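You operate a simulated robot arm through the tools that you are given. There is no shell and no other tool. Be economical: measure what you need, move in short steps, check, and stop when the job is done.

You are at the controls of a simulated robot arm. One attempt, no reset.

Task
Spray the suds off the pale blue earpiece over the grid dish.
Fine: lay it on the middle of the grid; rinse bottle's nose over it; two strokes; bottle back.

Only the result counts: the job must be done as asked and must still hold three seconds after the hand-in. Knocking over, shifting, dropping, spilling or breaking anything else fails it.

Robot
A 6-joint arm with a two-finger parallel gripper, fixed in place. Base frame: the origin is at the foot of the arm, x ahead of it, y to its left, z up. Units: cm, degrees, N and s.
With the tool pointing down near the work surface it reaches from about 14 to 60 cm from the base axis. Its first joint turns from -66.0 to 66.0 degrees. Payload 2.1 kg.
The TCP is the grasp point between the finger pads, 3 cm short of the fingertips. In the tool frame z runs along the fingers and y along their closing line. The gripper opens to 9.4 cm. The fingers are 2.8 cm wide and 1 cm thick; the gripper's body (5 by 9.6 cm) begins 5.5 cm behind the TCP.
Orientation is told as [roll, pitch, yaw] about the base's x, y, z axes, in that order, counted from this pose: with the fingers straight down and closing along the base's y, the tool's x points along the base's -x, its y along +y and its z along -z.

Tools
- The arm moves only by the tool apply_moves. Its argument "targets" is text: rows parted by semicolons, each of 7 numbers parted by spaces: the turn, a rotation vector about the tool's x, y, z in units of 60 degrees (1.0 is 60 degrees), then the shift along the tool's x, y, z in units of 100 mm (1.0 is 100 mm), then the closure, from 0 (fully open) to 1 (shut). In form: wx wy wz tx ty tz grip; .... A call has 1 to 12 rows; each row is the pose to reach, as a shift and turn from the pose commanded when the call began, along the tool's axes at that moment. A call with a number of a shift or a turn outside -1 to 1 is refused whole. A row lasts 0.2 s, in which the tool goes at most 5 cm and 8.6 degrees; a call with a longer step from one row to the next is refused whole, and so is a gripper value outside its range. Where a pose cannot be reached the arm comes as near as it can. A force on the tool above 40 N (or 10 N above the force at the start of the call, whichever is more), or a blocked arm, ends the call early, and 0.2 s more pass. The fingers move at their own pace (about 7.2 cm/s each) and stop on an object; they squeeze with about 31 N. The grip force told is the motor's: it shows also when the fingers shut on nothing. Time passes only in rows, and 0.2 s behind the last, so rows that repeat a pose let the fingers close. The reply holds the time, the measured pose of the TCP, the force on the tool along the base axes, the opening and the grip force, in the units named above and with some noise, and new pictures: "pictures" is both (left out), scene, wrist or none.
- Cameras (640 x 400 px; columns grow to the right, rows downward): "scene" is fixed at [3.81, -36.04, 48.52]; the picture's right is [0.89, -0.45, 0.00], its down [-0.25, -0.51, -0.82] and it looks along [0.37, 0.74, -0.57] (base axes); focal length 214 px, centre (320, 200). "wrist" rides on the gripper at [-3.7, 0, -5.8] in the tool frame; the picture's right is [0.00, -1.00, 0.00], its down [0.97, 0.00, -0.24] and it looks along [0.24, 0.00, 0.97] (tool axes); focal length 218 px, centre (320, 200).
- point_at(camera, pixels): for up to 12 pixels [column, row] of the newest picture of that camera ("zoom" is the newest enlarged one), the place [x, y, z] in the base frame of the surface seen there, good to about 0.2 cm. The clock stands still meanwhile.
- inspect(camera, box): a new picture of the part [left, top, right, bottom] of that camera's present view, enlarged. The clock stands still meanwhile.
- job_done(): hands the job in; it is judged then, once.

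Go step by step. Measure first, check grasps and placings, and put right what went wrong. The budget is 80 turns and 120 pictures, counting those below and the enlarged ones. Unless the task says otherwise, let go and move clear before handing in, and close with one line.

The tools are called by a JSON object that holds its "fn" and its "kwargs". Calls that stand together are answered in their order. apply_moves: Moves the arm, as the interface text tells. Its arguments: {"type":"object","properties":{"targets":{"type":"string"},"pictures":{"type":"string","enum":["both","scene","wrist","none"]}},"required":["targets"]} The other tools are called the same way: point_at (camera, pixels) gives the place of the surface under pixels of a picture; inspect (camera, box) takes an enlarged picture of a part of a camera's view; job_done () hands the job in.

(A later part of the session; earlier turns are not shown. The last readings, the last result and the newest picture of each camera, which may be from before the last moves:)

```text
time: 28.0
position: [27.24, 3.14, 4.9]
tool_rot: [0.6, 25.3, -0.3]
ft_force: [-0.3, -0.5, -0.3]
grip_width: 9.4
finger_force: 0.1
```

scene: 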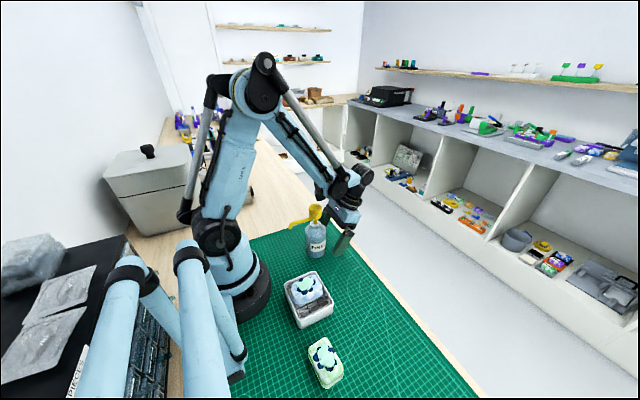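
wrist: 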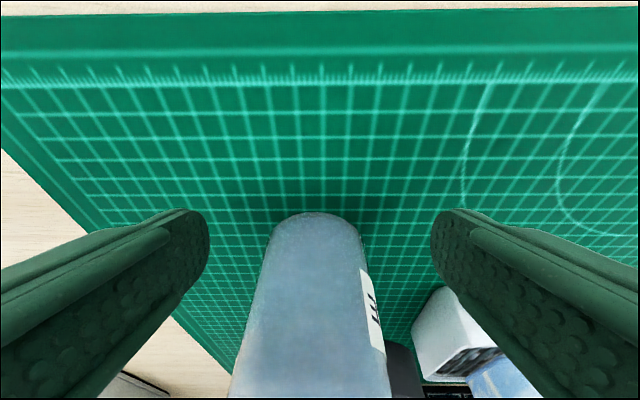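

Bottle sits between the fingers (col ≈315). Checking palm vs pump-head clearance in the scene view.

{"fn": "inspect", "kwargs": {"camera": "scene", "box": [275, 175, 375, 270]}}

{"fn": "point_at", "kwargs": {"camera": "wrist", "pixels": [[316, 216], [270, 260], [366, 260], [316, 260], [316, 330], [255, 310], [378, 320]]}}

```text
4.21 times, centred on (325, 222) of scene
```

zoom: 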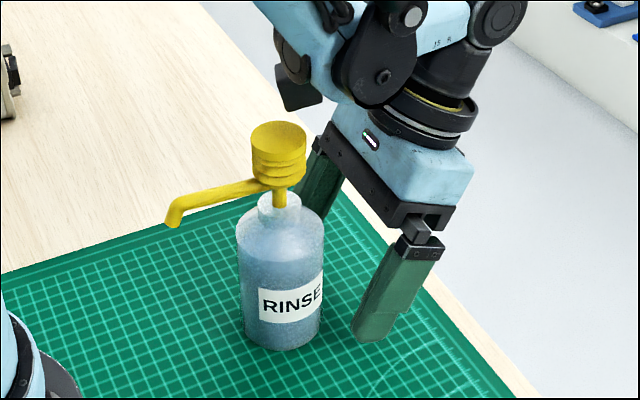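

```text
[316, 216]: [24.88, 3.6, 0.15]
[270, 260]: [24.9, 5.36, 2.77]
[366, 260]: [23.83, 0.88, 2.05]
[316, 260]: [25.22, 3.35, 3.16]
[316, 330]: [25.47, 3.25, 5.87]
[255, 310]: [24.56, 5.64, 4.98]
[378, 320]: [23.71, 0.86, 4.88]
```

A black bracket (zoom 297,98) hangs close to the pump head; measuring its position before sliding in.

{"fn": "point_at", "kwargs": {"camera": "zoom", "pixels": [[297, 98], [282, 90], [300, 105], [318, 97], [330, 130], [335, 140], [380, 75], [350, 95], [278, 130], [278, 160], [300, 160], [385, 205]]}}

```text
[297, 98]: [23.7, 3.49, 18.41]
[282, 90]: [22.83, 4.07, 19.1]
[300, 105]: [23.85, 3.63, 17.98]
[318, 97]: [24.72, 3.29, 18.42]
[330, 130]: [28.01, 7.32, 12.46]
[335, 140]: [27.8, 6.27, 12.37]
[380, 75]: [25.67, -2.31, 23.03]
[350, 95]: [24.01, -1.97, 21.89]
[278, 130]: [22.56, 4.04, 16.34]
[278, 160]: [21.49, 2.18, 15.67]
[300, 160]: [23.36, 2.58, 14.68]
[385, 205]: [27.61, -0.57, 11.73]
```

The bracket's underside is ~1.5 cm above the head; I'll slide in 3 cm while rising 0.5 cm for margin.

{"fn": "apply_moves", "kwargs": {"targets": "0 0 0 0.06 0.01 -0.02 0; 0 0 0 0.14 0.015 0.02 0; 0 0 0 0.22 0.015 0.05 0; 0 0 0 0.292 0.015 0.083 0; 0 0 0 0.292 0.015 0.083 0"}}

{"fn": "inspect", "kwargs": {"camera": "scene", "box": [275, 175, 375, 270]}}

```text
time: 29.2
position: [24.22, 3.36, 5.67]
tool_rot: [0.7, 25.3, -0.4]
ft_force: [0.3, -1.4, -0.3]
grip_width: 9.41
finger_force: 0.1
```

scene: 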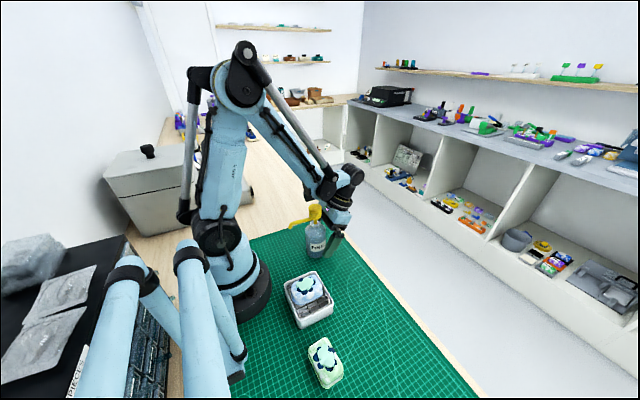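
wrist: 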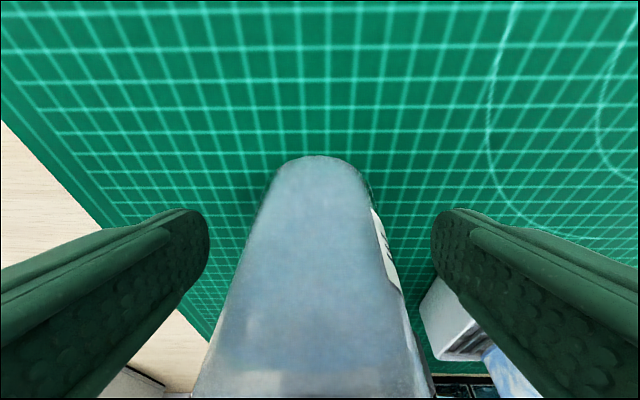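

```text
4.21 times, centred on (325, 222) of scene
```

zoom: 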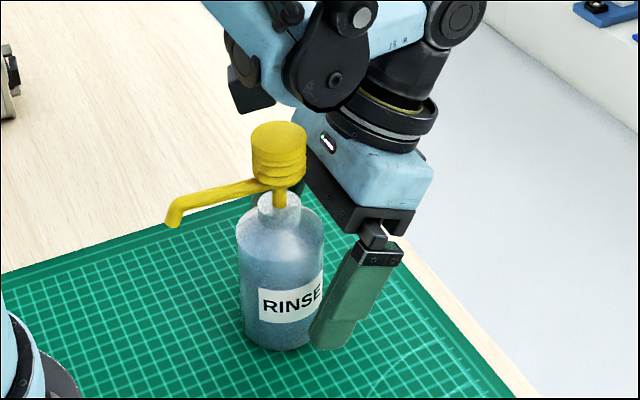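

Head and palm look close (zoom 305,165); measuring finger tip and palm corner positions.

{"fn": "point_at", "kwargs": {"camera": "zoom", "pixels": [[315, 335], [350, 345], [332, 320], [312, 150], [320, 175], [345, 225], [302, 155], [290, 190], [265, 330], [250, 100], [310, 185]]}}

```text
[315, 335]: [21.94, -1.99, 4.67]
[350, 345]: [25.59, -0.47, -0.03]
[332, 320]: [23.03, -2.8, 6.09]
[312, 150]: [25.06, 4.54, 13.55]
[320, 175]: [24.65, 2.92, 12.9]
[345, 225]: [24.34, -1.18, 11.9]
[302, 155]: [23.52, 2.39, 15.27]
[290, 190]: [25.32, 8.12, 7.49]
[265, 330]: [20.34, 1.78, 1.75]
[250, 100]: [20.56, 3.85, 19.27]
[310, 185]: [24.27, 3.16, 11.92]
```

Clear on all sides, and the finger tips pass the bottle's axis. Closing on the body.

{"fn": "apply_moves", "kwargs": {"targets": "0 0 0 0 0 0 0.2; 0 0 0 0 0 0 0.35; 0 0 0 0 0 0 0.42; 0 0 0 0 0 0 0.5; 0 0 0 0 0 0 0.7; 0 0 0 0 0 0 0.7"}}

```text
time: 30.6
position: [24.23, 3.33, 5.54]
tool_rot: [0.7, 25.2, -0.3]
ft_force: [0.2, -1.2, 0.6]
grip_width: 5.99
finger_force: 31.1
```

scene: 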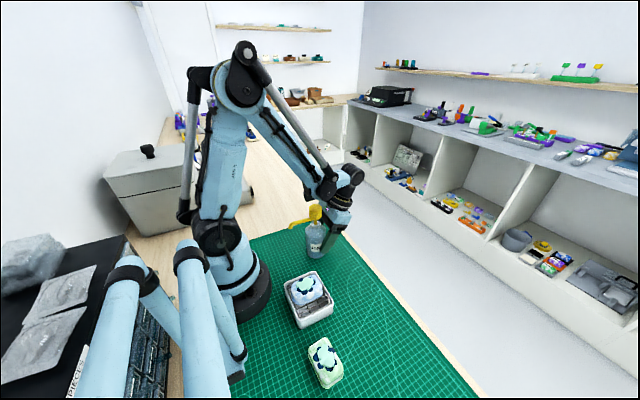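
wrist: 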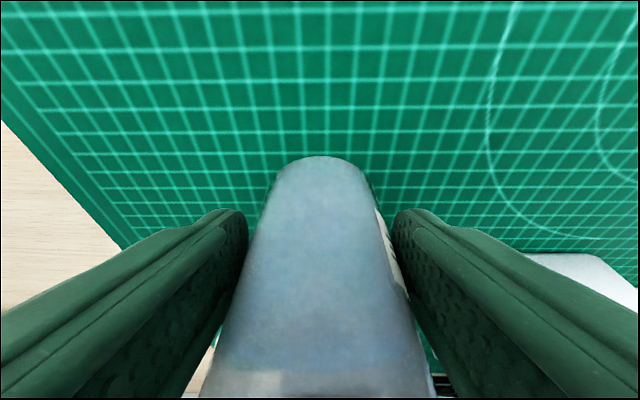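

Gripped: opening 5.99, 31 N (so radius 3.0, axis ≈(22.35,3.3)). Lifting 2.5 cm slowly.

{"fn": "apply_moves", "kwargs": {"targets": "0 0 0 0.015 0 -0.032 0.7; 0 0 0 0.04 0 -0.085 0.7; 0 0 0 0.075 0 -0.158 0.7; 0 0 0 0.107 0 -0.226 0.7; 0 0 0 0.107 0 -0.226 0.7"}}

{"fn": "inspect", "kwargs": {"camera": "scene", "box": [275, 175, 375, 270]}}

```text
time: 31.8
position: [24.38, 3.54, 8.13]
tool_rot: [0.7, 25.4, -0.2]
ft_force: [0.1, 0.1, -3.0]
grip_width: 5.97
finger_force: 31.2
```

scene: 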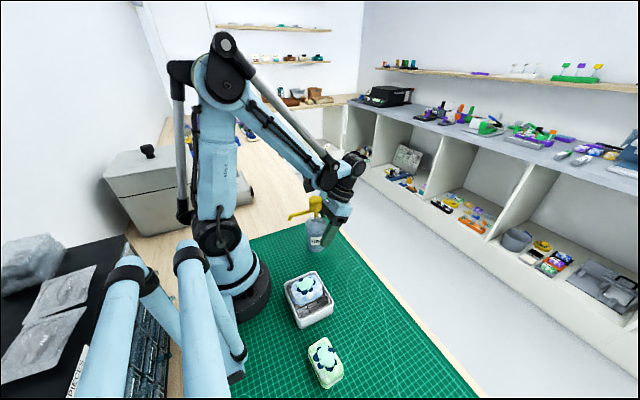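
wrist: 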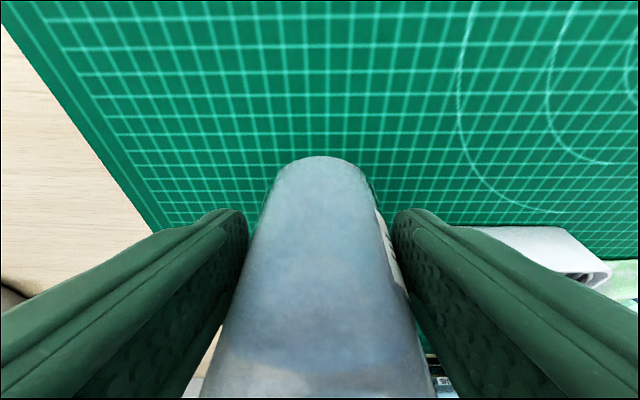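

```text
4.21 times, centred on (325, 222) of scene
```

zoom: 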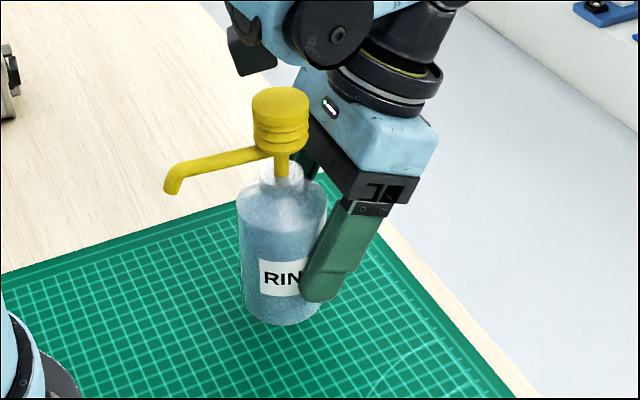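

Bottle upright and held (~3 N). Carrying it in -y toward beside the dish, in steps to watch the wrist limits.

{"fn": "apply_moves", "kwargs": {"targets": "0 0 0 0 -0.1 0 0.7; 0 0 0 0 -0.25 0 0.7; 0 0 0 0 -0.4 0 0.7; 0 0 0 0 -0.5 0 0.7; 0 0 0 0 -0.5 0 0.7", "pictures": "scene"}}

```text
time: 33.0
position: [24.25, -1.61, 7.98]
tool_rot: [0.7, 25.1, -0.3]
ft_force: [-0.3, 0.3, -2.2]
grip_width: 5.98
finger_force: 31.3
```

scene: 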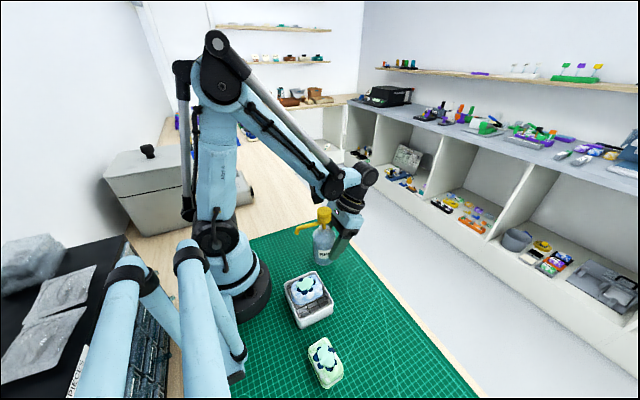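

{"fn": "apply_moves", "kwargs": {"targets": "0 0 0 0 -0.2 0 0.7; 0 0 0 0 -0.4 0 0.7; 0 0 0 0.02 -0.6 0.01 0.7; 0 0 0 0.05 -0.8 0.02 0.7; 0 0 0 0.08 -0.9 0.035 0.7; 0 0 0 0.08 -0.9 0.035 0.7"}}

{"fn": "inspect", "kwargs": {"camera": "scene", "box": [270, 205, 390, 335]}}

```text
time: 34.4
position: [23.1, -10.58, 8.02]
tool_rot: [0.7, 25.3, -0.3]
ft_force: [-0.3, 0.6, -2.7]
grip_width: 5.98
finger_force: 31.0
```

scene: 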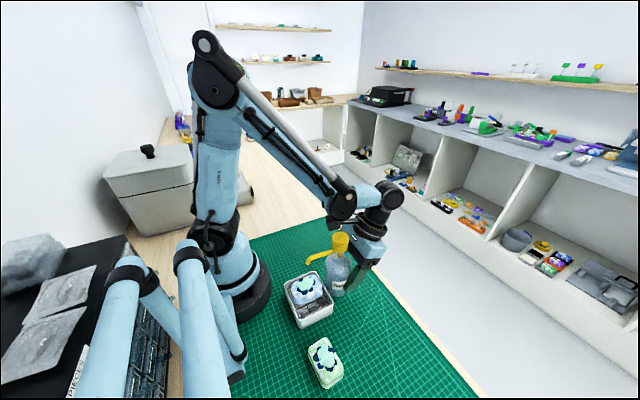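
wrist: 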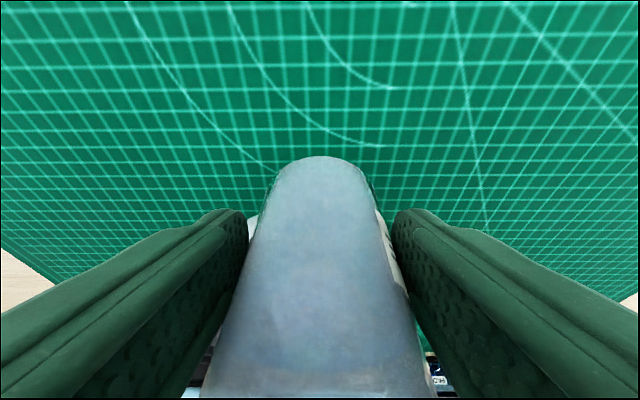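

```text
3.08 times, centred on (330, 270) of scene
```

zoom: 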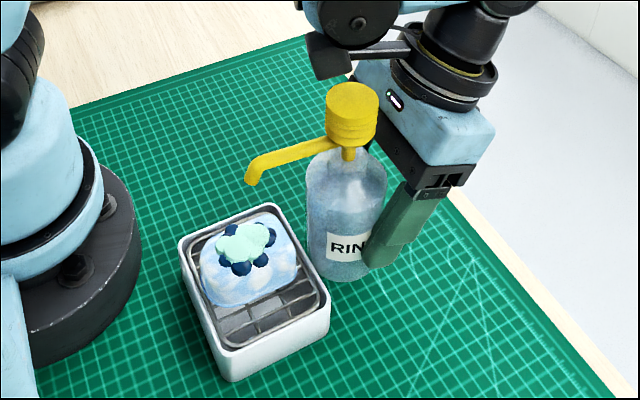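

Nose (zoom 252,180) is near the suds; measuring nose tip, head and bottle edge vs dish.

{"fn": "point_at", "kwargs": {"camera": "zoom", "pixels": [[251, 180], [256, 165], [351, 92], [328, 100], [377, 100], [309, 190], [314, 240], [344, 270], [320, 300], [280, 208], [242, 240], [312, 215]]}}

```text
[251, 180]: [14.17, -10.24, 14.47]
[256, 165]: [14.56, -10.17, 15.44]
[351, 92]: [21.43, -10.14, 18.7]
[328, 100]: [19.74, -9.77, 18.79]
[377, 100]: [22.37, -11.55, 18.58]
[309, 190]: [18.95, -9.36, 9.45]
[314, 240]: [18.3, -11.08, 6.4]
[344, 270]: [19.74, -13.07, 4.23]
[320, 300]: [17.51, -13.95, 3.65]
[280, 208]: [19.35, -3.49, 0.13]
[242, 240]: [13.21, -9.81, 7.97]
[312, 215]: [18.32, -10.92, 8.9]
```

Gap to the dish is only ~0.2 cm; I'll shift +0.35 cm in x, then lower 2.2 cm.

{"fn": "apply_moves", "kwargs": {"targets": "0 0 0 -0.032 0 -0.015 0.7; 0 0 0 -0.075 0 0.075 0.7; 0 0 0 -0.105 0 0.14 0.7; 0 0 0 -0.126 0 0.184 0.7; 0 0 0 -0.126 0 0.184 0.7"}}

{"fn": "inspect", "kwargs": {"camera": "scene", "box": [270, 205, 390, 335]}}

```text
time: 35.6
position: [23.41, -10.55, 5.78]
tool_rot: [0.6, 25.3, -0.3]
ft_force: [0.0, -0.3, -2.7]
grip_width: 5.97
finger_force: 30.8
```

scene: 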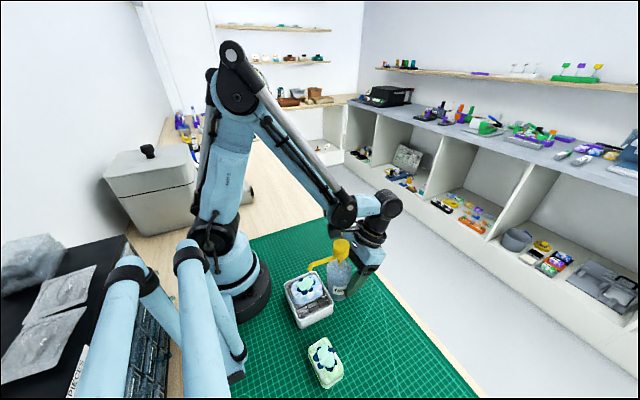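
wrist: 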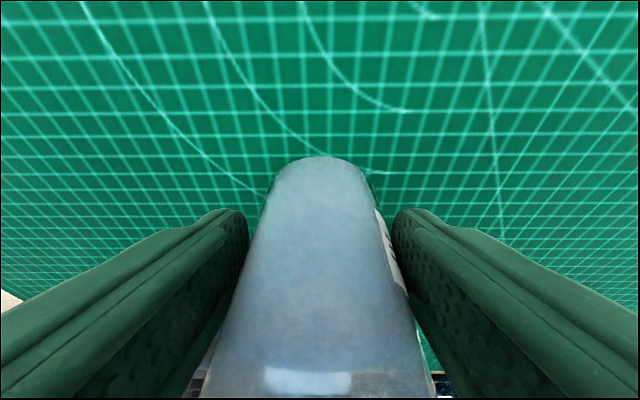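

```text
3.08 times, centred on (330, 270) of scene
```

zoom: 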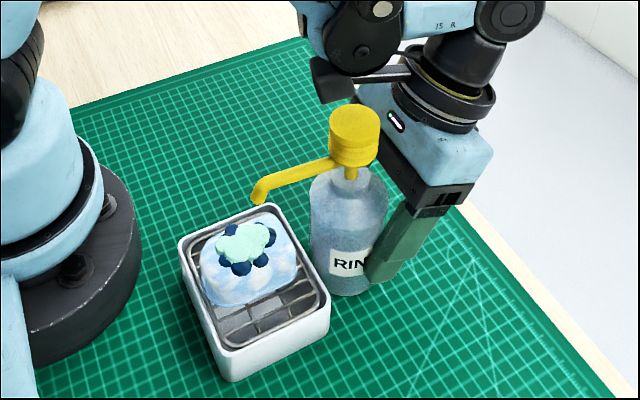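

Not touching yet (-2.7 N). Lowering by millimetres.

{"fn": "apply_moves", "kwargs": {"targets": "0 0 0 -0.004 0 0.009 0.7; 0 0 0 -0.004 0 0.009 0.7", "pictures": "none"}}

{"fn": "apply_moves", "kwargs": {"targets": "0 0 0 -0.003 0 0.0065 0.7; 0 0 0 -0.003 0 0.0065 0.7", "pictures": "none"}}

```text
time: 36.2
position: [23.38, -10.45, 5.65]
tool_rot: [0.8, 25.3, -0.3]
ft_force: [0.4, -0.4, -2.8]
grip_width: 5.98
finger_force: 31.1
```

```text
time: 36.8
position: [23.52, -10.55, 5.64]
tool_rot: [0.7, 25.3, -0.3]
ft_force: [0.3, -0.1, -2.3]
grip_width: 5.99
finger_force: 31.5
```

{"fn": "apply_moves", "kwargs": {"targets": "0 0 0 -0.003 0 0.0065 0.7; 0 0 0 -0.003 0 0.0065 0.7", "pictures": "none"}}

```text
time: 37.4
position: [23.44, -10.47, 5.54]
tool_rot: [0.6, 25.3, -0.2]
ft_force: [2.3, -2.1, 8.0]
grip_width: 5.98
finger_force: 31.3
```

Contact (8 N). Opening the fingers in place.

{"fn": "apply_moves", "kwargs": {"targets": "0 0 0 0 0 0 0.3; 0 0 0 0 0 0 0.15; 0 0 0 0 0 0 0; 0 0 0 0 0 0 0; 0 0 0 0 0 0 0"}}

{"fn": "inspect", "kwargs": {"camera": "scene", "box": [270, 205, 390, 335]}}

```text
time: 38.6
position: [23.55, -10.59, 5.61]
tool_rot: [0.6, 25.3, -0.4]
ft_force: [-0.5, -0.3, -0.4]
grip_width: 9.39
finger_force: 0.1
```

scene: 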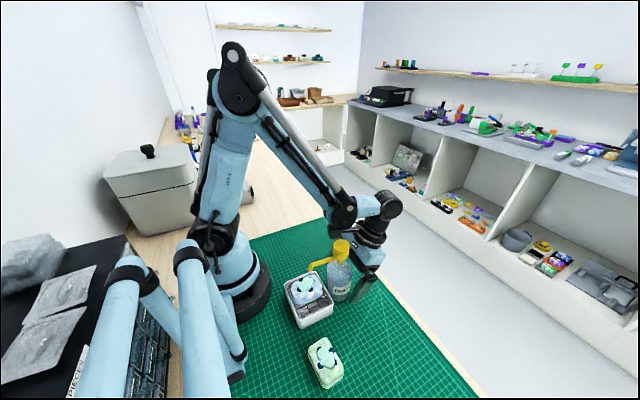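
wrist: 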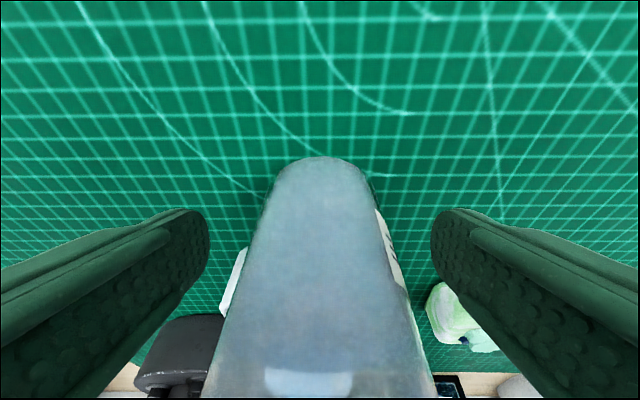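

```text
3.08 times, centred on (330, 270) of scene
```

zoom: 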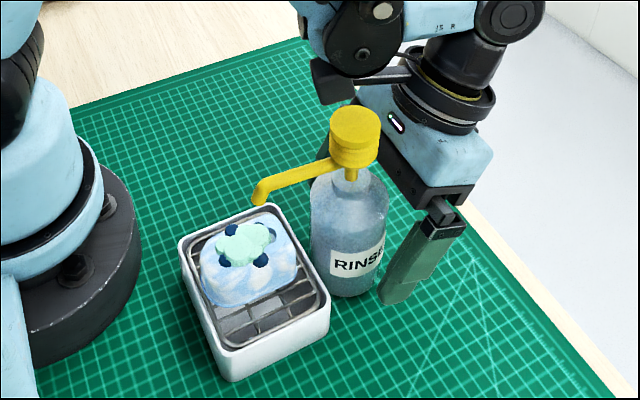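

Released and standing. The suds on the piece look slightly different; zooming in there.

{"fn": "inspect", "kwargs": {"camera": "scene", "box": [284, 255, 340, 315]}}

{"fn": "point_at", "kwargs": {"camera": "scene", "pixels": [[342, 241], [333, 247], [350, 246], [312, 268], [315, 263], [306, 284], [373, 235]]}}

```text
6.67 times, centred on (312, 285) of scene
```

zoom: 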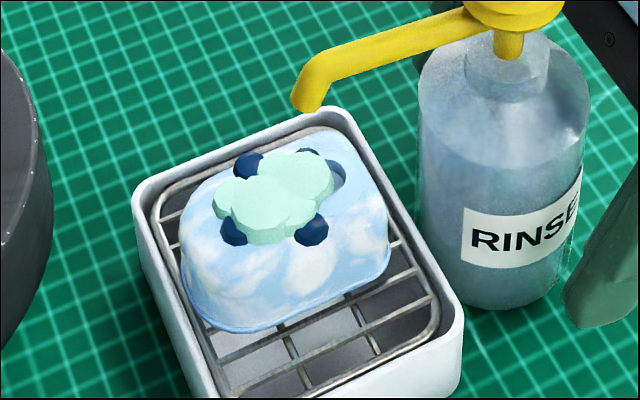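

```text
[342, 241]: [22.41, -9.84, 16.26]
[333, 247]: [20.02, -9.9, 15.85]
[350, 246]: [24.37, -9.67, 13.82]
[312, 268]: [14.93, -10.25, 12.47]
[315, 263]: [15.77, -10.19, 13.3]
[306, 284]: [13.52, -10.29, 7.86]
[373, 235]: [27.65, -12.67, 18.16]
```

Bottle stands by the dish with its nose at (14.9,-10.2,12.4) above the piece. Now backing the open gripper straight out in +x.

{"fn": "apply_moves", "kwargs": {"targets": "0 0 0 -0.1 0 -0.047 0; 0 0 0 -0.3 0 -0.142 0; 0 0 0 -0.6 0 -0.283 0; 0 0 0 -0.9 0 -0.425 0; 0 0 0 -0.9 0 -0.425 0", "pictures": "none"}}

{"fn": "apply_moves", "kwargs": {"targets": "0 -0.1 0 0.15 0 -0.3 0.5; 0 -0.2 0 0.3 0 -0.6 1; 0 -0.3 0 0.4 0 -0.9 1; 0 -0.42 0 0.45 0 -1 1; 0 -0.42 0 0.45 0 -1 1; 0 -0.42 0 0.45 0 -1 1"}}

{"fn": "inspect", "kwargs": {"camera": "scene", "box": [280, 225, 370, 325]}}

```text
time: 39.8
position: [33.27, -10.81, 5.31]
tool_rot: [0.7, 25.3, -0.2]
ft_force: [-0.2, -0.7, 0.8]
grip_width: 9.41
finger_force: 0.0
```

```text
time: 41.2
position: [33.72, -10.83, 16.49]
tool_rot: [0.6, 0.1, -0.6]
ft_force: [-0.1, -0.3, -0.4]
grip_width: 0.0
finger_force: 30.6
```

scene: 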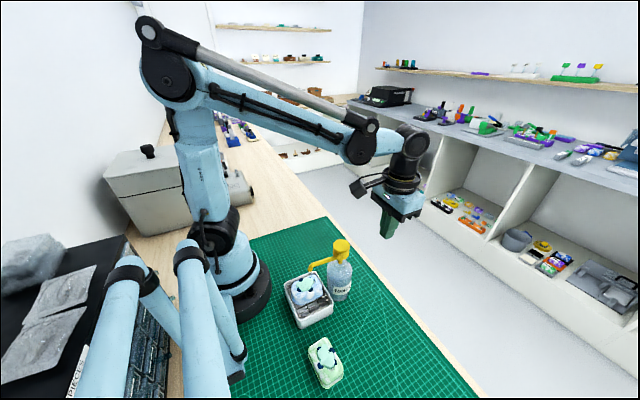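
wrist: 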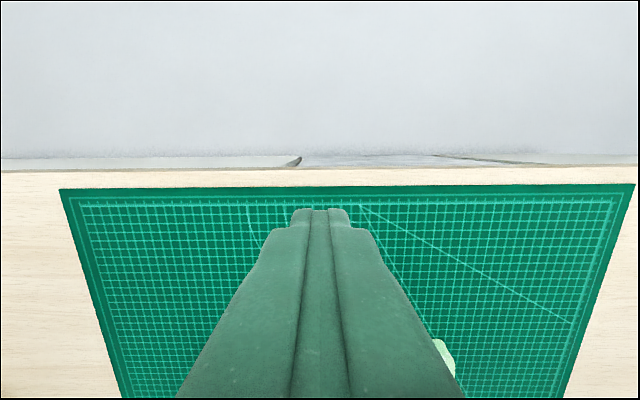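

```text
4.00 times, centred on (325, 275) of scene
```

zoom: 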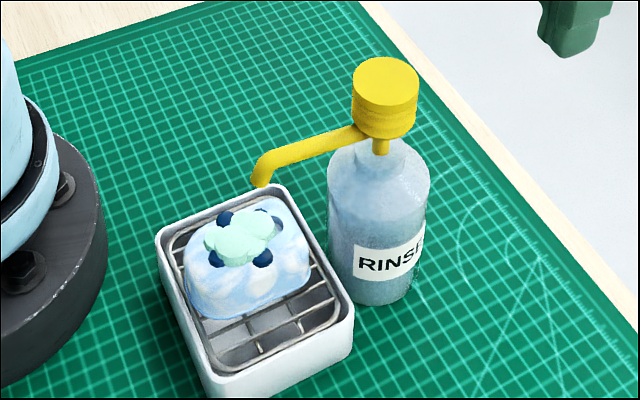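

Clear. Measuring the pump head's top centre.

{"fn": "point_at", "kwargs": {"camera": "zoom", "pixels": [[385, 82], [355, 82], [416, 82], [385, 62], [385, 102], [262, 180], [268, 160], [240, 245], [345, 250], [382, 145]]}}

{"fn": "inspect", "kwargs": {"camera": "scene", "box": [300, 330, 350, 390]}}

```text
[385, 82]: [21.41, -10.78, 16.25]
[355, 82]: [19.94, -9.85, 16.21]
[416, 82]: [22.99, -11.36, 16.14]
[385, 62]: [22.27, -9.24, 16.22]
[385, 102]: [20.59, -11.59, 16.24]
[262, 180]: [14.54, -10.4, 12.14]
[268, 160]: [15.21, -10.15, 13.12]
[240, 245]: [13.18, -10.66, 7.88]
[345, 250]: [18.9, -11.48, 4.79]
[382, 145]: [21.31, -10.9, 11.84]
```

```text
6.67 times, centred on (325, 360) of scene
```

zoom: 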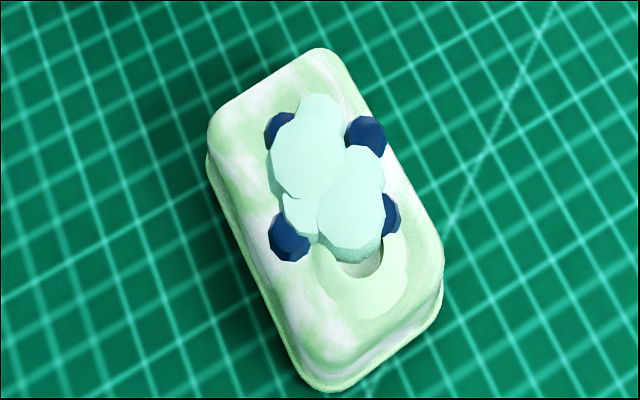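

Head centre is (21.4,-10.6), top z 16.2 (both pieces' suds seem just to be thinning with time). Moving closed fingers above the head.

{"fn": "apply_moves", "kwargs": {"targets": "0 0 0 0 0 -0.3 1; 0 0 0 0.1 0 -0.6 1; 0 0 0 0.4 0 -0.65 1; 0 0 0 0.75 0 -0.65 1; 0 0 0 0.98 0 -0.65 1", "pictures": "none"}}

{"fn": "apply_moves", "kwargs": {"targets": "0 0 0 0.12 0.01 0 1; 0 0 0 0.25 0.01 0.1 1; 0 0 0 0.25 0.01 0.2 1; 0 0 0 0.25 0.01 0.2 1"}}

{"fn": "inspect", "kwargs": {"camera": "scene", "box": [280, 205, 370, 305]}}

```text
time: 42.4
position: [24.05, -10.73, 22.95]
tool_rot: [0.6, 0.1, -0.5]
ft_force: [0.3, -0.1, 0.1]
grip_width: 0.0
finger_force: 30.7
```

```text
time: 43.4
position: [21.57, -10.77, 21.05]
tool_rot: [0.7, 0.0, -0.6]
ft_force: [0.0, -0.3, 0.7]
grip_width: 0.0
finger_force: 31.2
```

scene: 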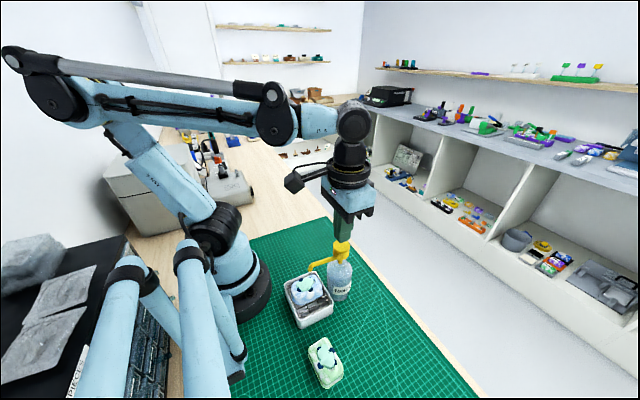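
wrist: 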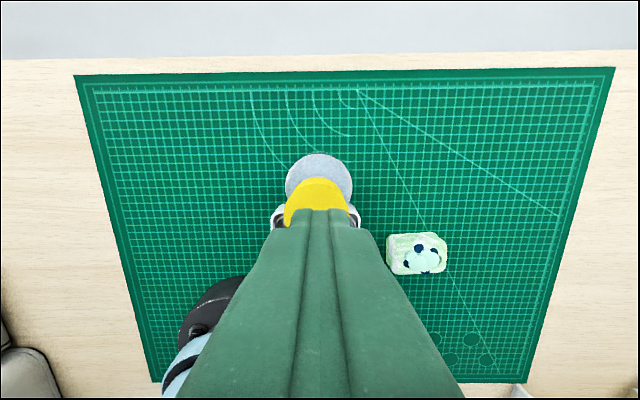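

```text
4.00 times, centred on (325, 255) of scene
```

zoom: 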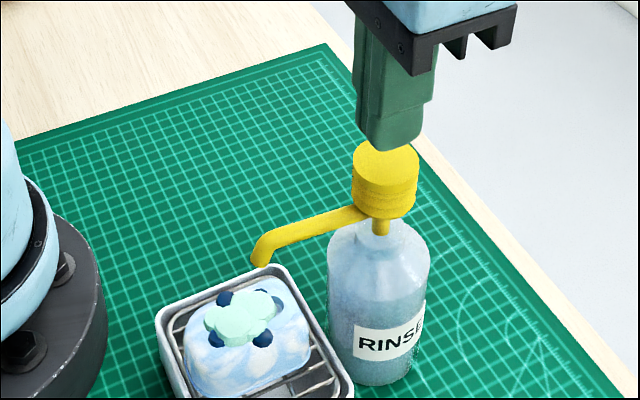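

Fingers are centred over the head, gap ≈1.8 cm. First stroke: press ~1.4 cm past contact and come back up.

{"fn": "apply_moves", "kwargs": {"targets": "0 0 0 0 0 0.1 1; 0 0 0 0 0 0.17 1; 0 0 0 0 0 0.22 1; 0 0 0 0 0 0.27 1; 0 0 0 0 0 0.32 1; 0 0 0 0 0 0.32 1"}}

{"fn": "inspect", "kwargs": {"camera": "scene", "box": [280, 225, 370, 325]}}

```text
time: 44.8
position: [21.54, -10.56, 18.02]
tool_rot: [0.6, 0.1, -0.7]
ft_force: [-1.7, -1.5, 30.2]
grip_width: 0.02
finger_force: 30.6
stopped in row 6: the force on the tool passed its limit (the readings are from after the stop); the commanded pose is now the measured one
```

scene: 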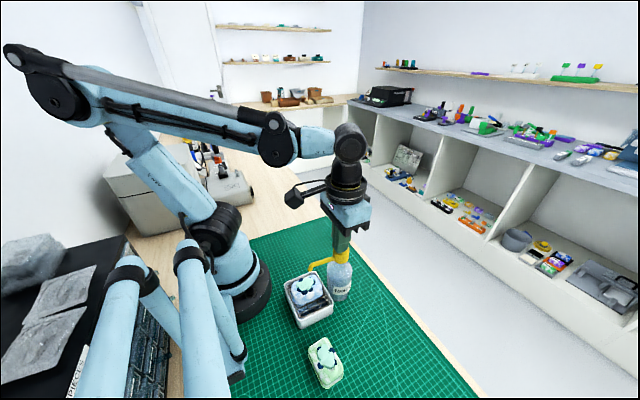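
wrist: 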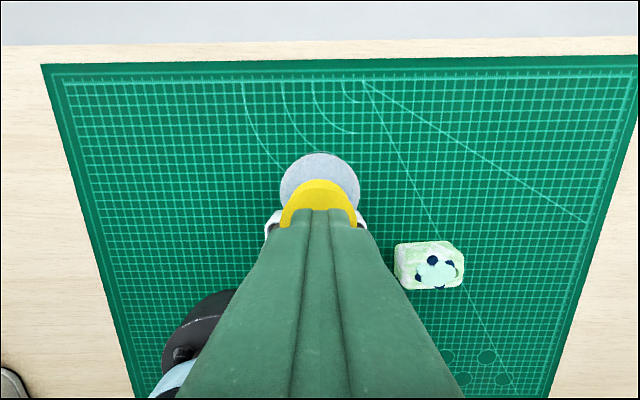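

```text
4.00 times, centred on (325, 275) of scene
```

zoom: 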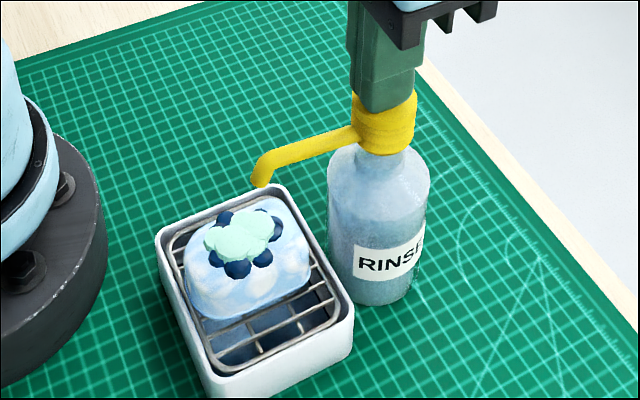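

The head bottomed out at ~1.2 cm travel (30 N) and blue rinse water shows in the dish. Rising to release the stroke.

{"fn": "apply_moves", "kwargs": {"targets": "0 0 0 0 0 -0.06 1; 0 0 0 0 0 -0.12 1; 0 0 0 0 0 -0.18 1; 0 0 0 0 0 -0.24 1; 0 0 0 0 0 -0.24 1; 0 0 0 0 0 -0.24 1", "pictures": "none"}}

{"fn": "inspect", "kwargs": {"camera": "scene", "box": [280, 225, 370, 325]}}

```text
time: 46.2
position: [21.41, -10.69, 20.47]
tool_rot: [0.5, 0.0, -0.6]
ft_force: [-0.2, 0.4, 0.3]
grip_width: 0.02
finger_force: 31.1
```

```text
4.00 times, centred on (325, 275) of scene
```

zoom: 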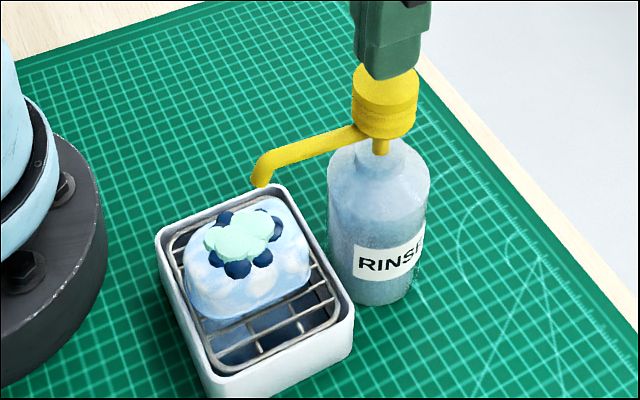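

The head sprang back and the bottle hasn't moved. Second stroke now.

{"fn": "apply_moves", "kwargs": {"targets": "0 0 0 0 0 0.06 1; 0 0 0 0 0 0.11 1; 0 0 0 0 0 0.16 1; 0 0 0 0 0 0.21 1; 0 0 0 0 0 0.25 1; 0 0 0 0 0 0.25 1", "pictures": "none"}}

{"fn": "inspect", "kwargs": {"camera": "scene", "box": [280, 225, 370, 325]}}

```text
time: 47.6
position: [21.44, -10.69, 18.03]
tool_rot: [0.4, 0.2, -0.6]
ft_force: [-2.5, -1.3, 31.1]
grip_width: 0.02
finger_force: 31.1
stopped in row 6: the force on the tool passed its limit (the readings are from after the stop); the commanded pose is now the measured one
```

```text
4.00 times, centred on (325, 275) of scene
```

zoom: 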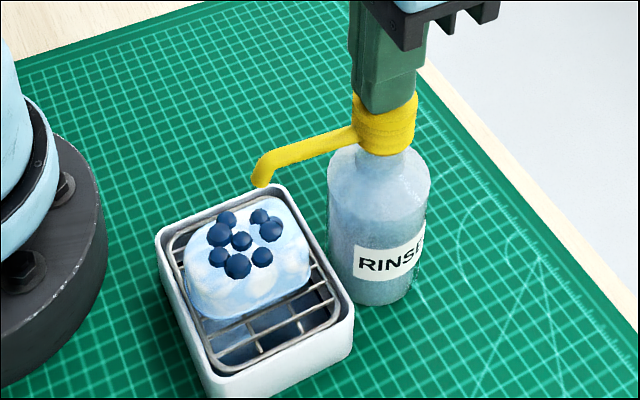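

The mint suds are gone after stroke two. Rising clear and looking closely.

{"fn": "apply_moves", "kwargs": {"targets": "0 0 0 0 0 -0.06 1; 0 0 0 0 0 -0.12 1; 0 0 0 0 0 -0.25 1; 0 0 0 -0.2 0 -0.5 1; 0 0 0 -0.5 0 -0.5 0.8; 0 0 0 -0.8 0 -0.5 0.5; 0 0 0 -1 0 -0.5 0.2"}}

{"fn": "inspect", "kwargs": {"camera": "scene", "box": [284, 255, 340, 315]}}

```text
time: 49.2
position: [31.53, -10.85, 23.02]
tool_rot: [0.5, 0.1, -0.7]
ft_force: [-0.2, 1.1, -0.3]
grip_width: 7.52
finger_force: 0.0
```

scene: 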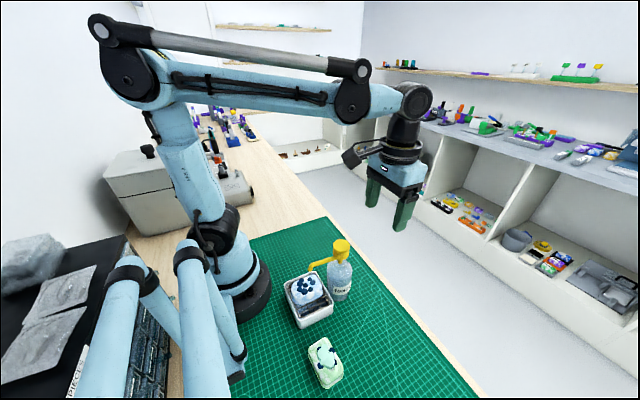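
wrist: 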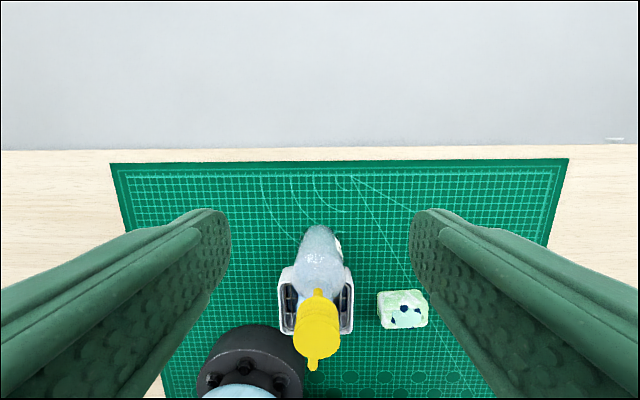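

```text
6.67 times, centred on (312, 285) of scene
```

zoom: 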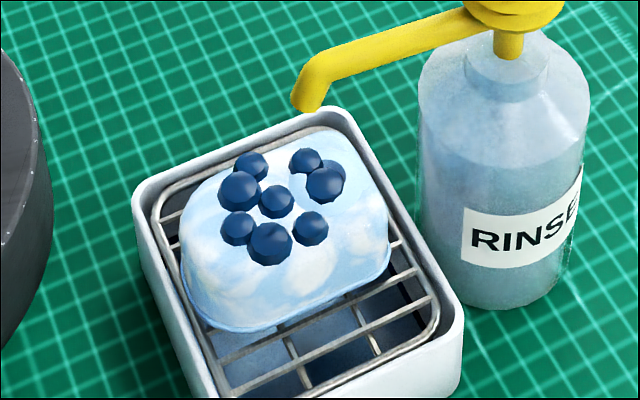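

The foam cap is gone but dark beads remain; comparing with the green piece and seeing how the beads change with time.

{"fn": "inspect", "kwargs": {"camera": "scene", "box": [300, 330, 350, 390]}}

{"fn": "apply_moves", "kwargs": {"targets": "0 0 0 0 0 0 0; 0 0 0 0 0 0 0; 0 0 0 0 0 0 0; 0 0 0 0 0 0 0; 0 0 0 0 0 0 0; 0 0 0 0 0 0 0; 0 0 0 0 0 0 0; 0 0 0 0 0 0 0; 0 0 0 0 0 0 0; 0 0 0 0 0 0 0", "pictures": "none"}}

{"fn": "inspect", "kwargs": {"camera": "scene", "box": [284, 255, 340, 315]}}

```text
6.67 times, centred on (325, 360) of scene
```

zoom: 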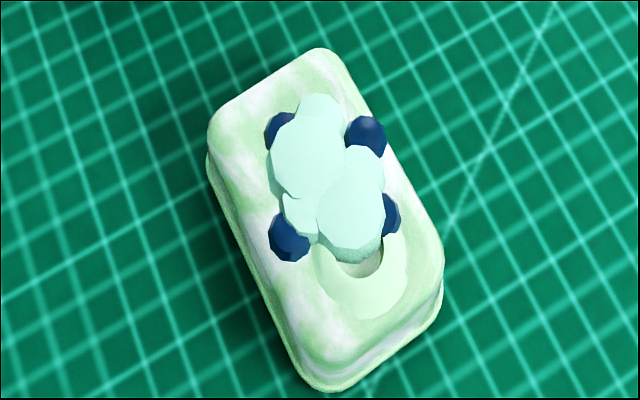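

```text
time: 51.4
position: [31.52, -10.9, 22.98]
tool_rot: [0.5, 0.1, -0.6]
ft_force: [-0.9, -0.2, 0.6]
grip_width: 9.39
finger_force: 0.0
```

```text
6.67 times, centred on (312, 285) of scene
```

zoom: 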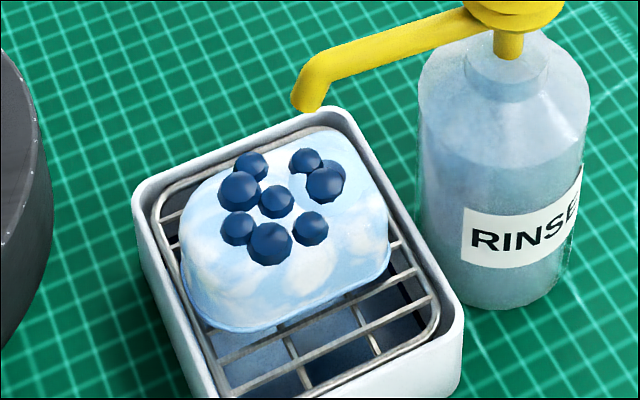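

Beads are stable and look like water drops (same dark blue as the rinse in the dish; the drier green piece has fewer), so the suds are off after the two strokes. Now returning for the bottle: tilt 25° and descend on its +x side.

{"fn": "apply_moves", "kwargs": {"targets": "0 0.11 0 -0.1 0 0.2 0; 0 0.22 0 -0.2 0 0.4 0; 0 0.32 0 -0.25 0 0.6 0; 0 0.42 0 -0.25 0 0.8 0; 0 0.42 0 -0.25 0 0.9 0", "pictures": "none"}}

{"fn": "apply_moves", "kwargs": {"targets": "0 0 0 -0.13 0.02 0.27 0; 0 0 0 -0.26 0.02 0.54 0; 0 0 0 -0.36 0.02 0.76 0; 0 0 0 -0.36 0.02 0.76 0"}}

```text
time: 52.6
position: [33.77, -10.71, 14.03]
tool_rot: [0.5, 25.4, -0.4]
ft_force: [0.1, 0.1, 0.8]
grip_width: 9.38
finger_force: 0.1
```

```text
time: 53.6
position: [33.65, -10.59, 5.56]
tool_rot: [0.5, 25.3, -0.4]
ft_force: [-0.3, 0.0, -0.6]
grip_width: 9.39
finger_force: 0.1
```

scene: 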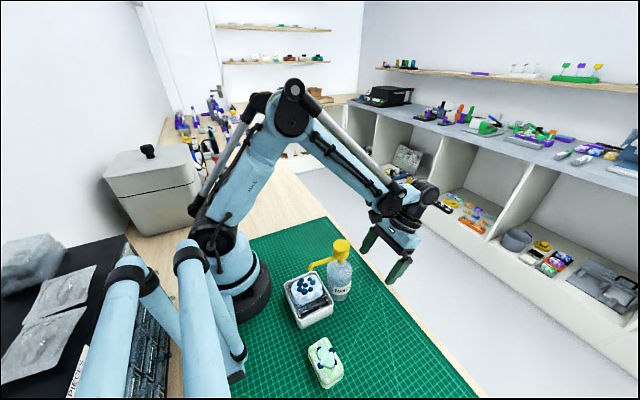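
wrist: 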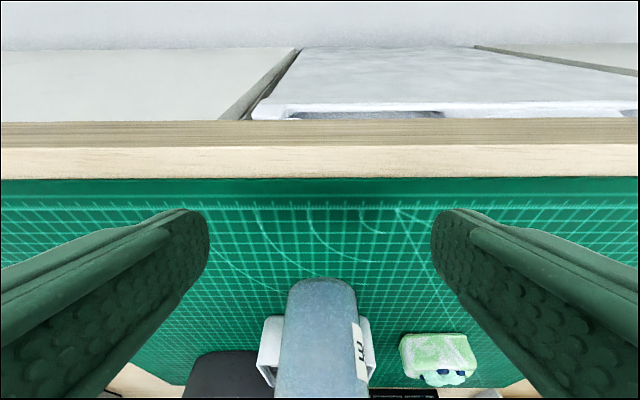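

Aligned with the bottle (col ≈320). Sliding in to the same grasp pose.

{"fn": "apply_moves", "kwargs": {"targets": "0 0 0 0.3 0 0.142 0; 0 0 0 0.6 0 0.283 0; 0 0 0 0.75 0 0.354 0; 0 0 0 0.85 0 0.401 0; 0 0 0 0.918 0 0.433 0; 0 0 0 0.918 0 0.433 0"}}

{"fn": "inspect", "kwargs": {"camera": "scene", "box": [270, 205, 390, 335]}}

```text
time: 55.0
position: [23.79, -10.41, 5.5]
tool_rot: [0.5, 25.2, -0.4]
ft_force: [-0.3, 0.8, 0.8]
grip_width: 9.4
finger_force: 0.1
```

scene: 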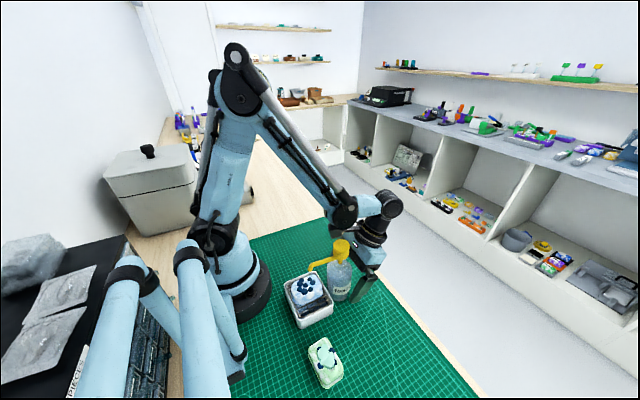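
wrist: 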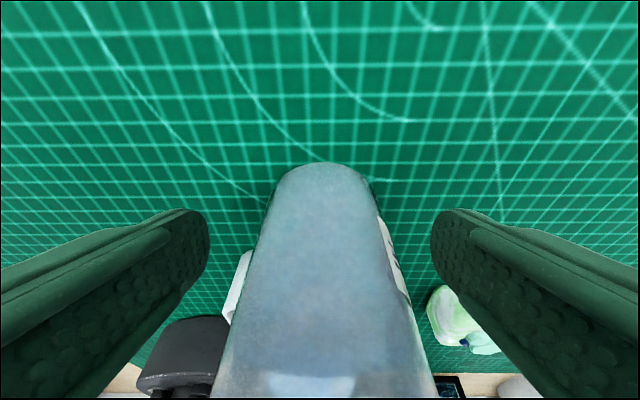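

```text
3.08 times, centred on (330, 270) of scene
```

zoom: 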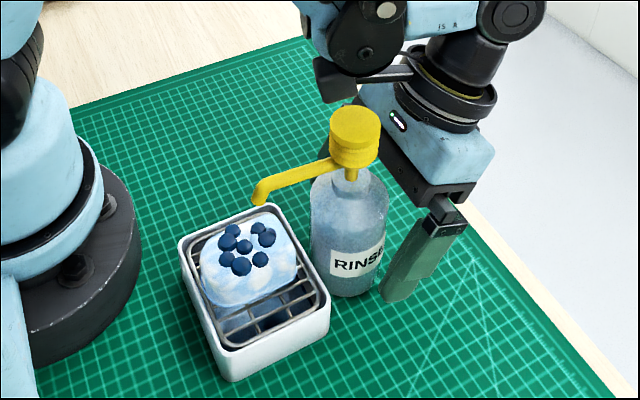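

The bottle's base edge is at row 163 vs 156 before, so I'm ~0.25 cm short; nudging in and closing.

{"fn": "apply_moves", "kwargs": {"targets": "0 0 0 0.023 -0.012 0.011 0; 0 0 0 0.023 -0.012 0.011 0.2; 0 0 0 0.023 -0.012 0.011 0.35; 0 0 0 0.023 -0.012 0.011 0.42; 0 0 0 0.023 -0.012 0.011 0.5; 0 0 0 0.023 -0.012 0.011 0.7; 0 0 0 0.023 -0.012 0.011 0.7", "pictures": "wrist"}}

```text
time: 56.6
position: [23.41, -10.57, 5.43]
tool_rot: [0.5, 25.3, -0.4]
ft_force: [-0.8, 0.1, 0.8]
grip_width: 6.0
finger_force: 30.7
```

wrist: 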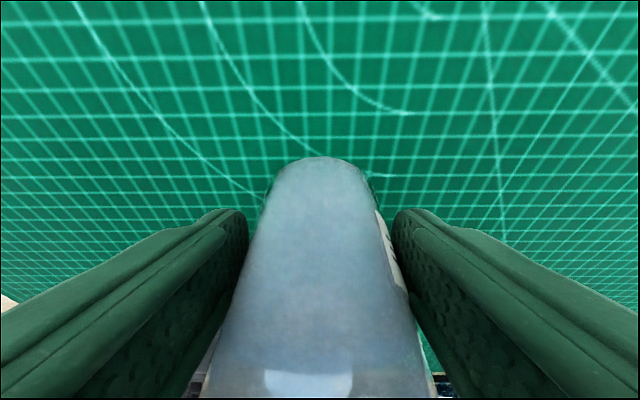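

Same grasp as before (6.0 cm, 31 N). Lifting 2.5 cm and shifting slightly +x away from the dish.

{"fn": "apply_moves", "kwargs": {"targets": "0 0 0 0.015 0 -0.032 0.7; 0 0 0 0.04 0 -0.085 0.7; 0 0 0 0.075 0 -0.158 0.7; 0 0 0 0.107 0 -0.226 0.7; 0 0 0 0.042 0 -0.257 0.7; 0 0 0 0.042 0 -0.257 0.7", "pictures": "scene"}}

{"fn": "apply_moves", "kwargs": {"targets": "0 0 0 0 0.1 0 0.7; 0 0 0 0 0.3 0 0.7; 0 0 0 0 0.5 0 0.7; 0 0 0 0 0.7 0 0.7; 0 0 0 0 0.9 0 0.7; 0 0 0 0 0.9 0 0.7", "pictures": "none"}}

```text
time: 58.0
position: [24.23, -10.44, 8.01]
tool_rot: [0.5, 25.3, -0.4]
ft_force: [-0.3, 0.6, -3.0]
grip_width: 5.97
finger_force: 30.7
```

scene: 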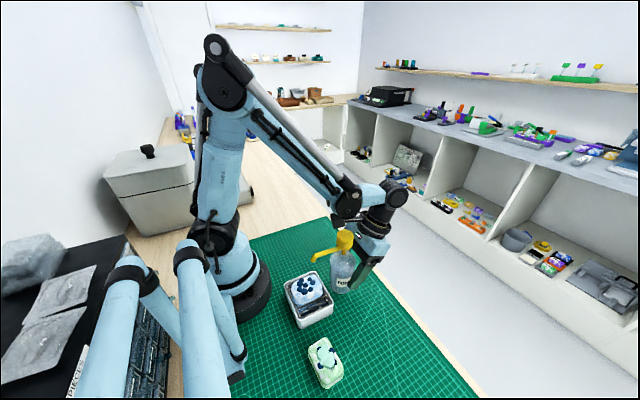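

```text
time: 59.4
position: [24.23, -1.4, 7.96]
tool_rot: [0.4, 25.1, -0.5]
ft_force: [-0.1, 0.1, -2.7]
grip_width: 5.98
finger_force: 31.1
```

Now the remaining +4.8 cm in y, then lowering 2.2 cm.

{"fn": "apply_moves", "kwargs": {"targets": "0 0 0 0 0.2 0 0.7; 0 0 0 0 0.4 0 0.7; 0 0 0 0 0.48 0 0.7; 0 0 0 -0.04 0.48 0.085 0.7; 0 0 0 -0.075 0.48 0.158 0.7; 0 0 0 -0.094 0.48 0.199 0.7; 0 0 0 -0.094 0.48 0.199 0.7"}}

{"fn": "inspect", "kwargs": {"camera": "scene", "box": [280, 195, 344, 265]}}

```text
time: 61.0
position: [24.49, 3.35, 5.97]
tool_rot: [0.6, 25.3, -0.4]
ft_force: [0.1, 0.2, -2.9]
grip_width: 5.97
finger_force: 31.1
```

scene: 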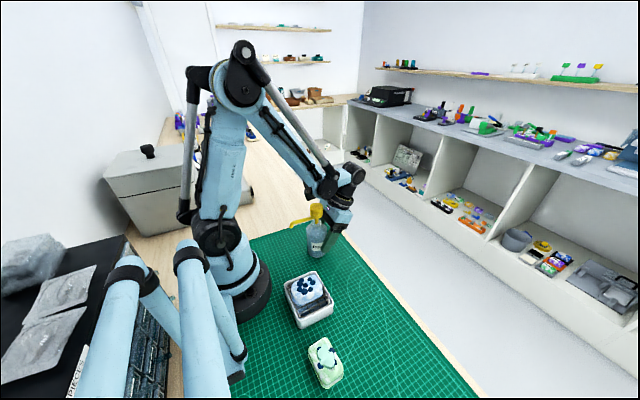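
wrist: 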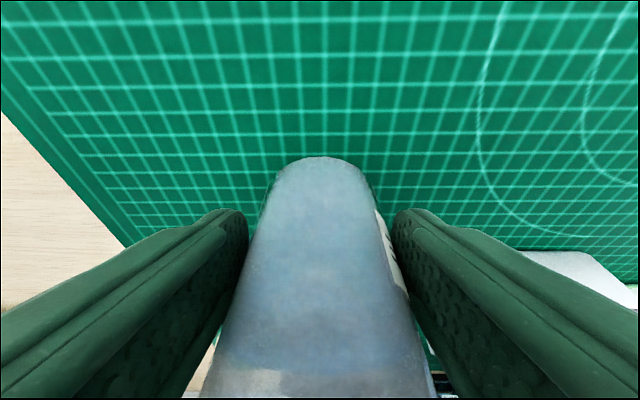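

```text
5.71 times, centred on (312, 230) of scene
```

zoom: 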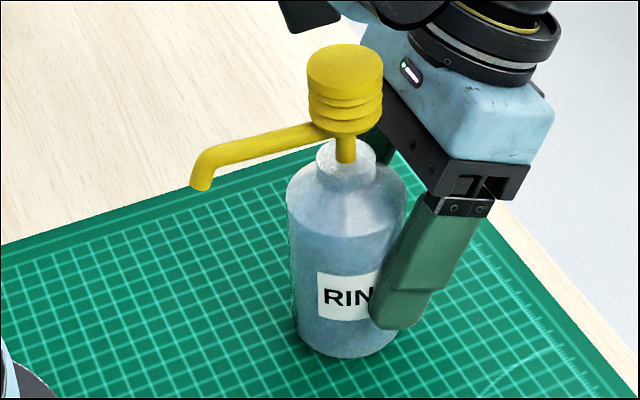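

Compared with the original same-box picture (cap 338,72; nose 195,190) the bottle is ~6 px right, i.e. 0.25 cm too far in +x. Correcting and lowering by millimetres.

{"fn": "apply_moves", "kwargs": {"targets": "0 0 0 0.023 0 0.011 0.7; 0 0 0 0.0145 0 0.029 0.7; 0 0 0 0.0145 0 0.029 0.7", "pictures": "none"}}

{"fn": "apply_moves", "kwargs": {"targets": "0 0 0 -0.003 0 0.0065 0.7; 0 0 0 -0.003 0 0.0065 0.7", "pictures": "none"}}

```text
time: 61.8
position: [24.1, 3.29, 5.78]
tool_rot: [0.5, 25.3, -0.4]
ft_force: [0.2, 0.4, -2.8]
grip_width: 5.97
finger_force: 31.1
```

```text
time: 62.4
position: [24.1, 3.42, 5.61]
tool_rot: [0.5, 25.3, -0.4]
ft_force: [-0.3, -0.1, -3.1]
grip_width: 5.99
finger_force: 31.1
```

{"fn": "apply_moves", "kwargs": {"targets": "0 0 0 -0.003 0 0.0065 0.7; 0 0 0 -0.003 0 0.0065 0.7", "pictures": "none"}}

{"fn": "inspect", "kwargs": {"camera": "scene", "box": [280, 195, 344, 265]}}

```text
time: 63.0
position: [24.06, 3.38, 5.51]
tool_rot: [0.4, 25.3, -0.4]
ft_force: [-0.7, -0.6, -3.7]
grip_width: 5.99
finger_force: 31.0
```

```text
5.71 times, centred on (312, 230) of scene
```

zoom: 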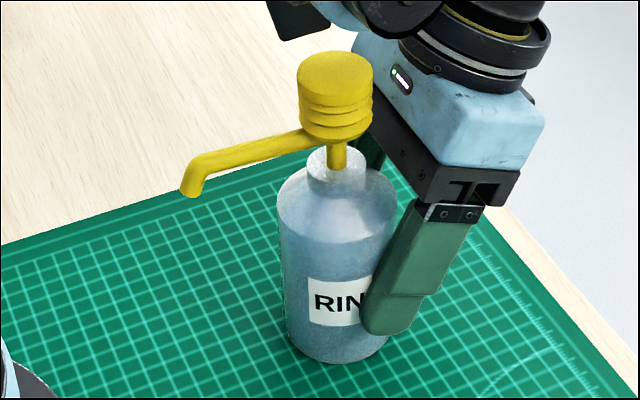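

Within ~0.1 cm of the original now, still not quite touching. Small +x nudge and further millimetre lowering.

{"fn": "apply_moves", "kwargs": {"targets": "0 0 0 -0.009 0 -0.004 0.7; 0 0 0 -0.012 0 0.003 0.7; 0 0 0 -0.012 0 0.003 0.7", "pictures": "none"}}

{"fn": "apply_moves", "kwargs": {"targets": "0 0 0 -0.002 0 0.005 0.7; 0 0 0 -0.002 0 0.005 0.7", "pictures": "none"}}

```text
time: 63.8
position: [24.14, 3.31, 5.4]
tool_rot: [0.6, 25.3, -0.4]
ft_force: [2.1, 1.9, 24.6]
grip_width: 5.96
finger_force: 31.4
```

```text
time: 64.4
position: [24.27, 3.55, 5.4]
tool_rot: [0.7, 25.3, -0.4]
ft_force: [2.5, 5.8, 29.1]
grip_width: 5.97
finger_force: 31.0
```

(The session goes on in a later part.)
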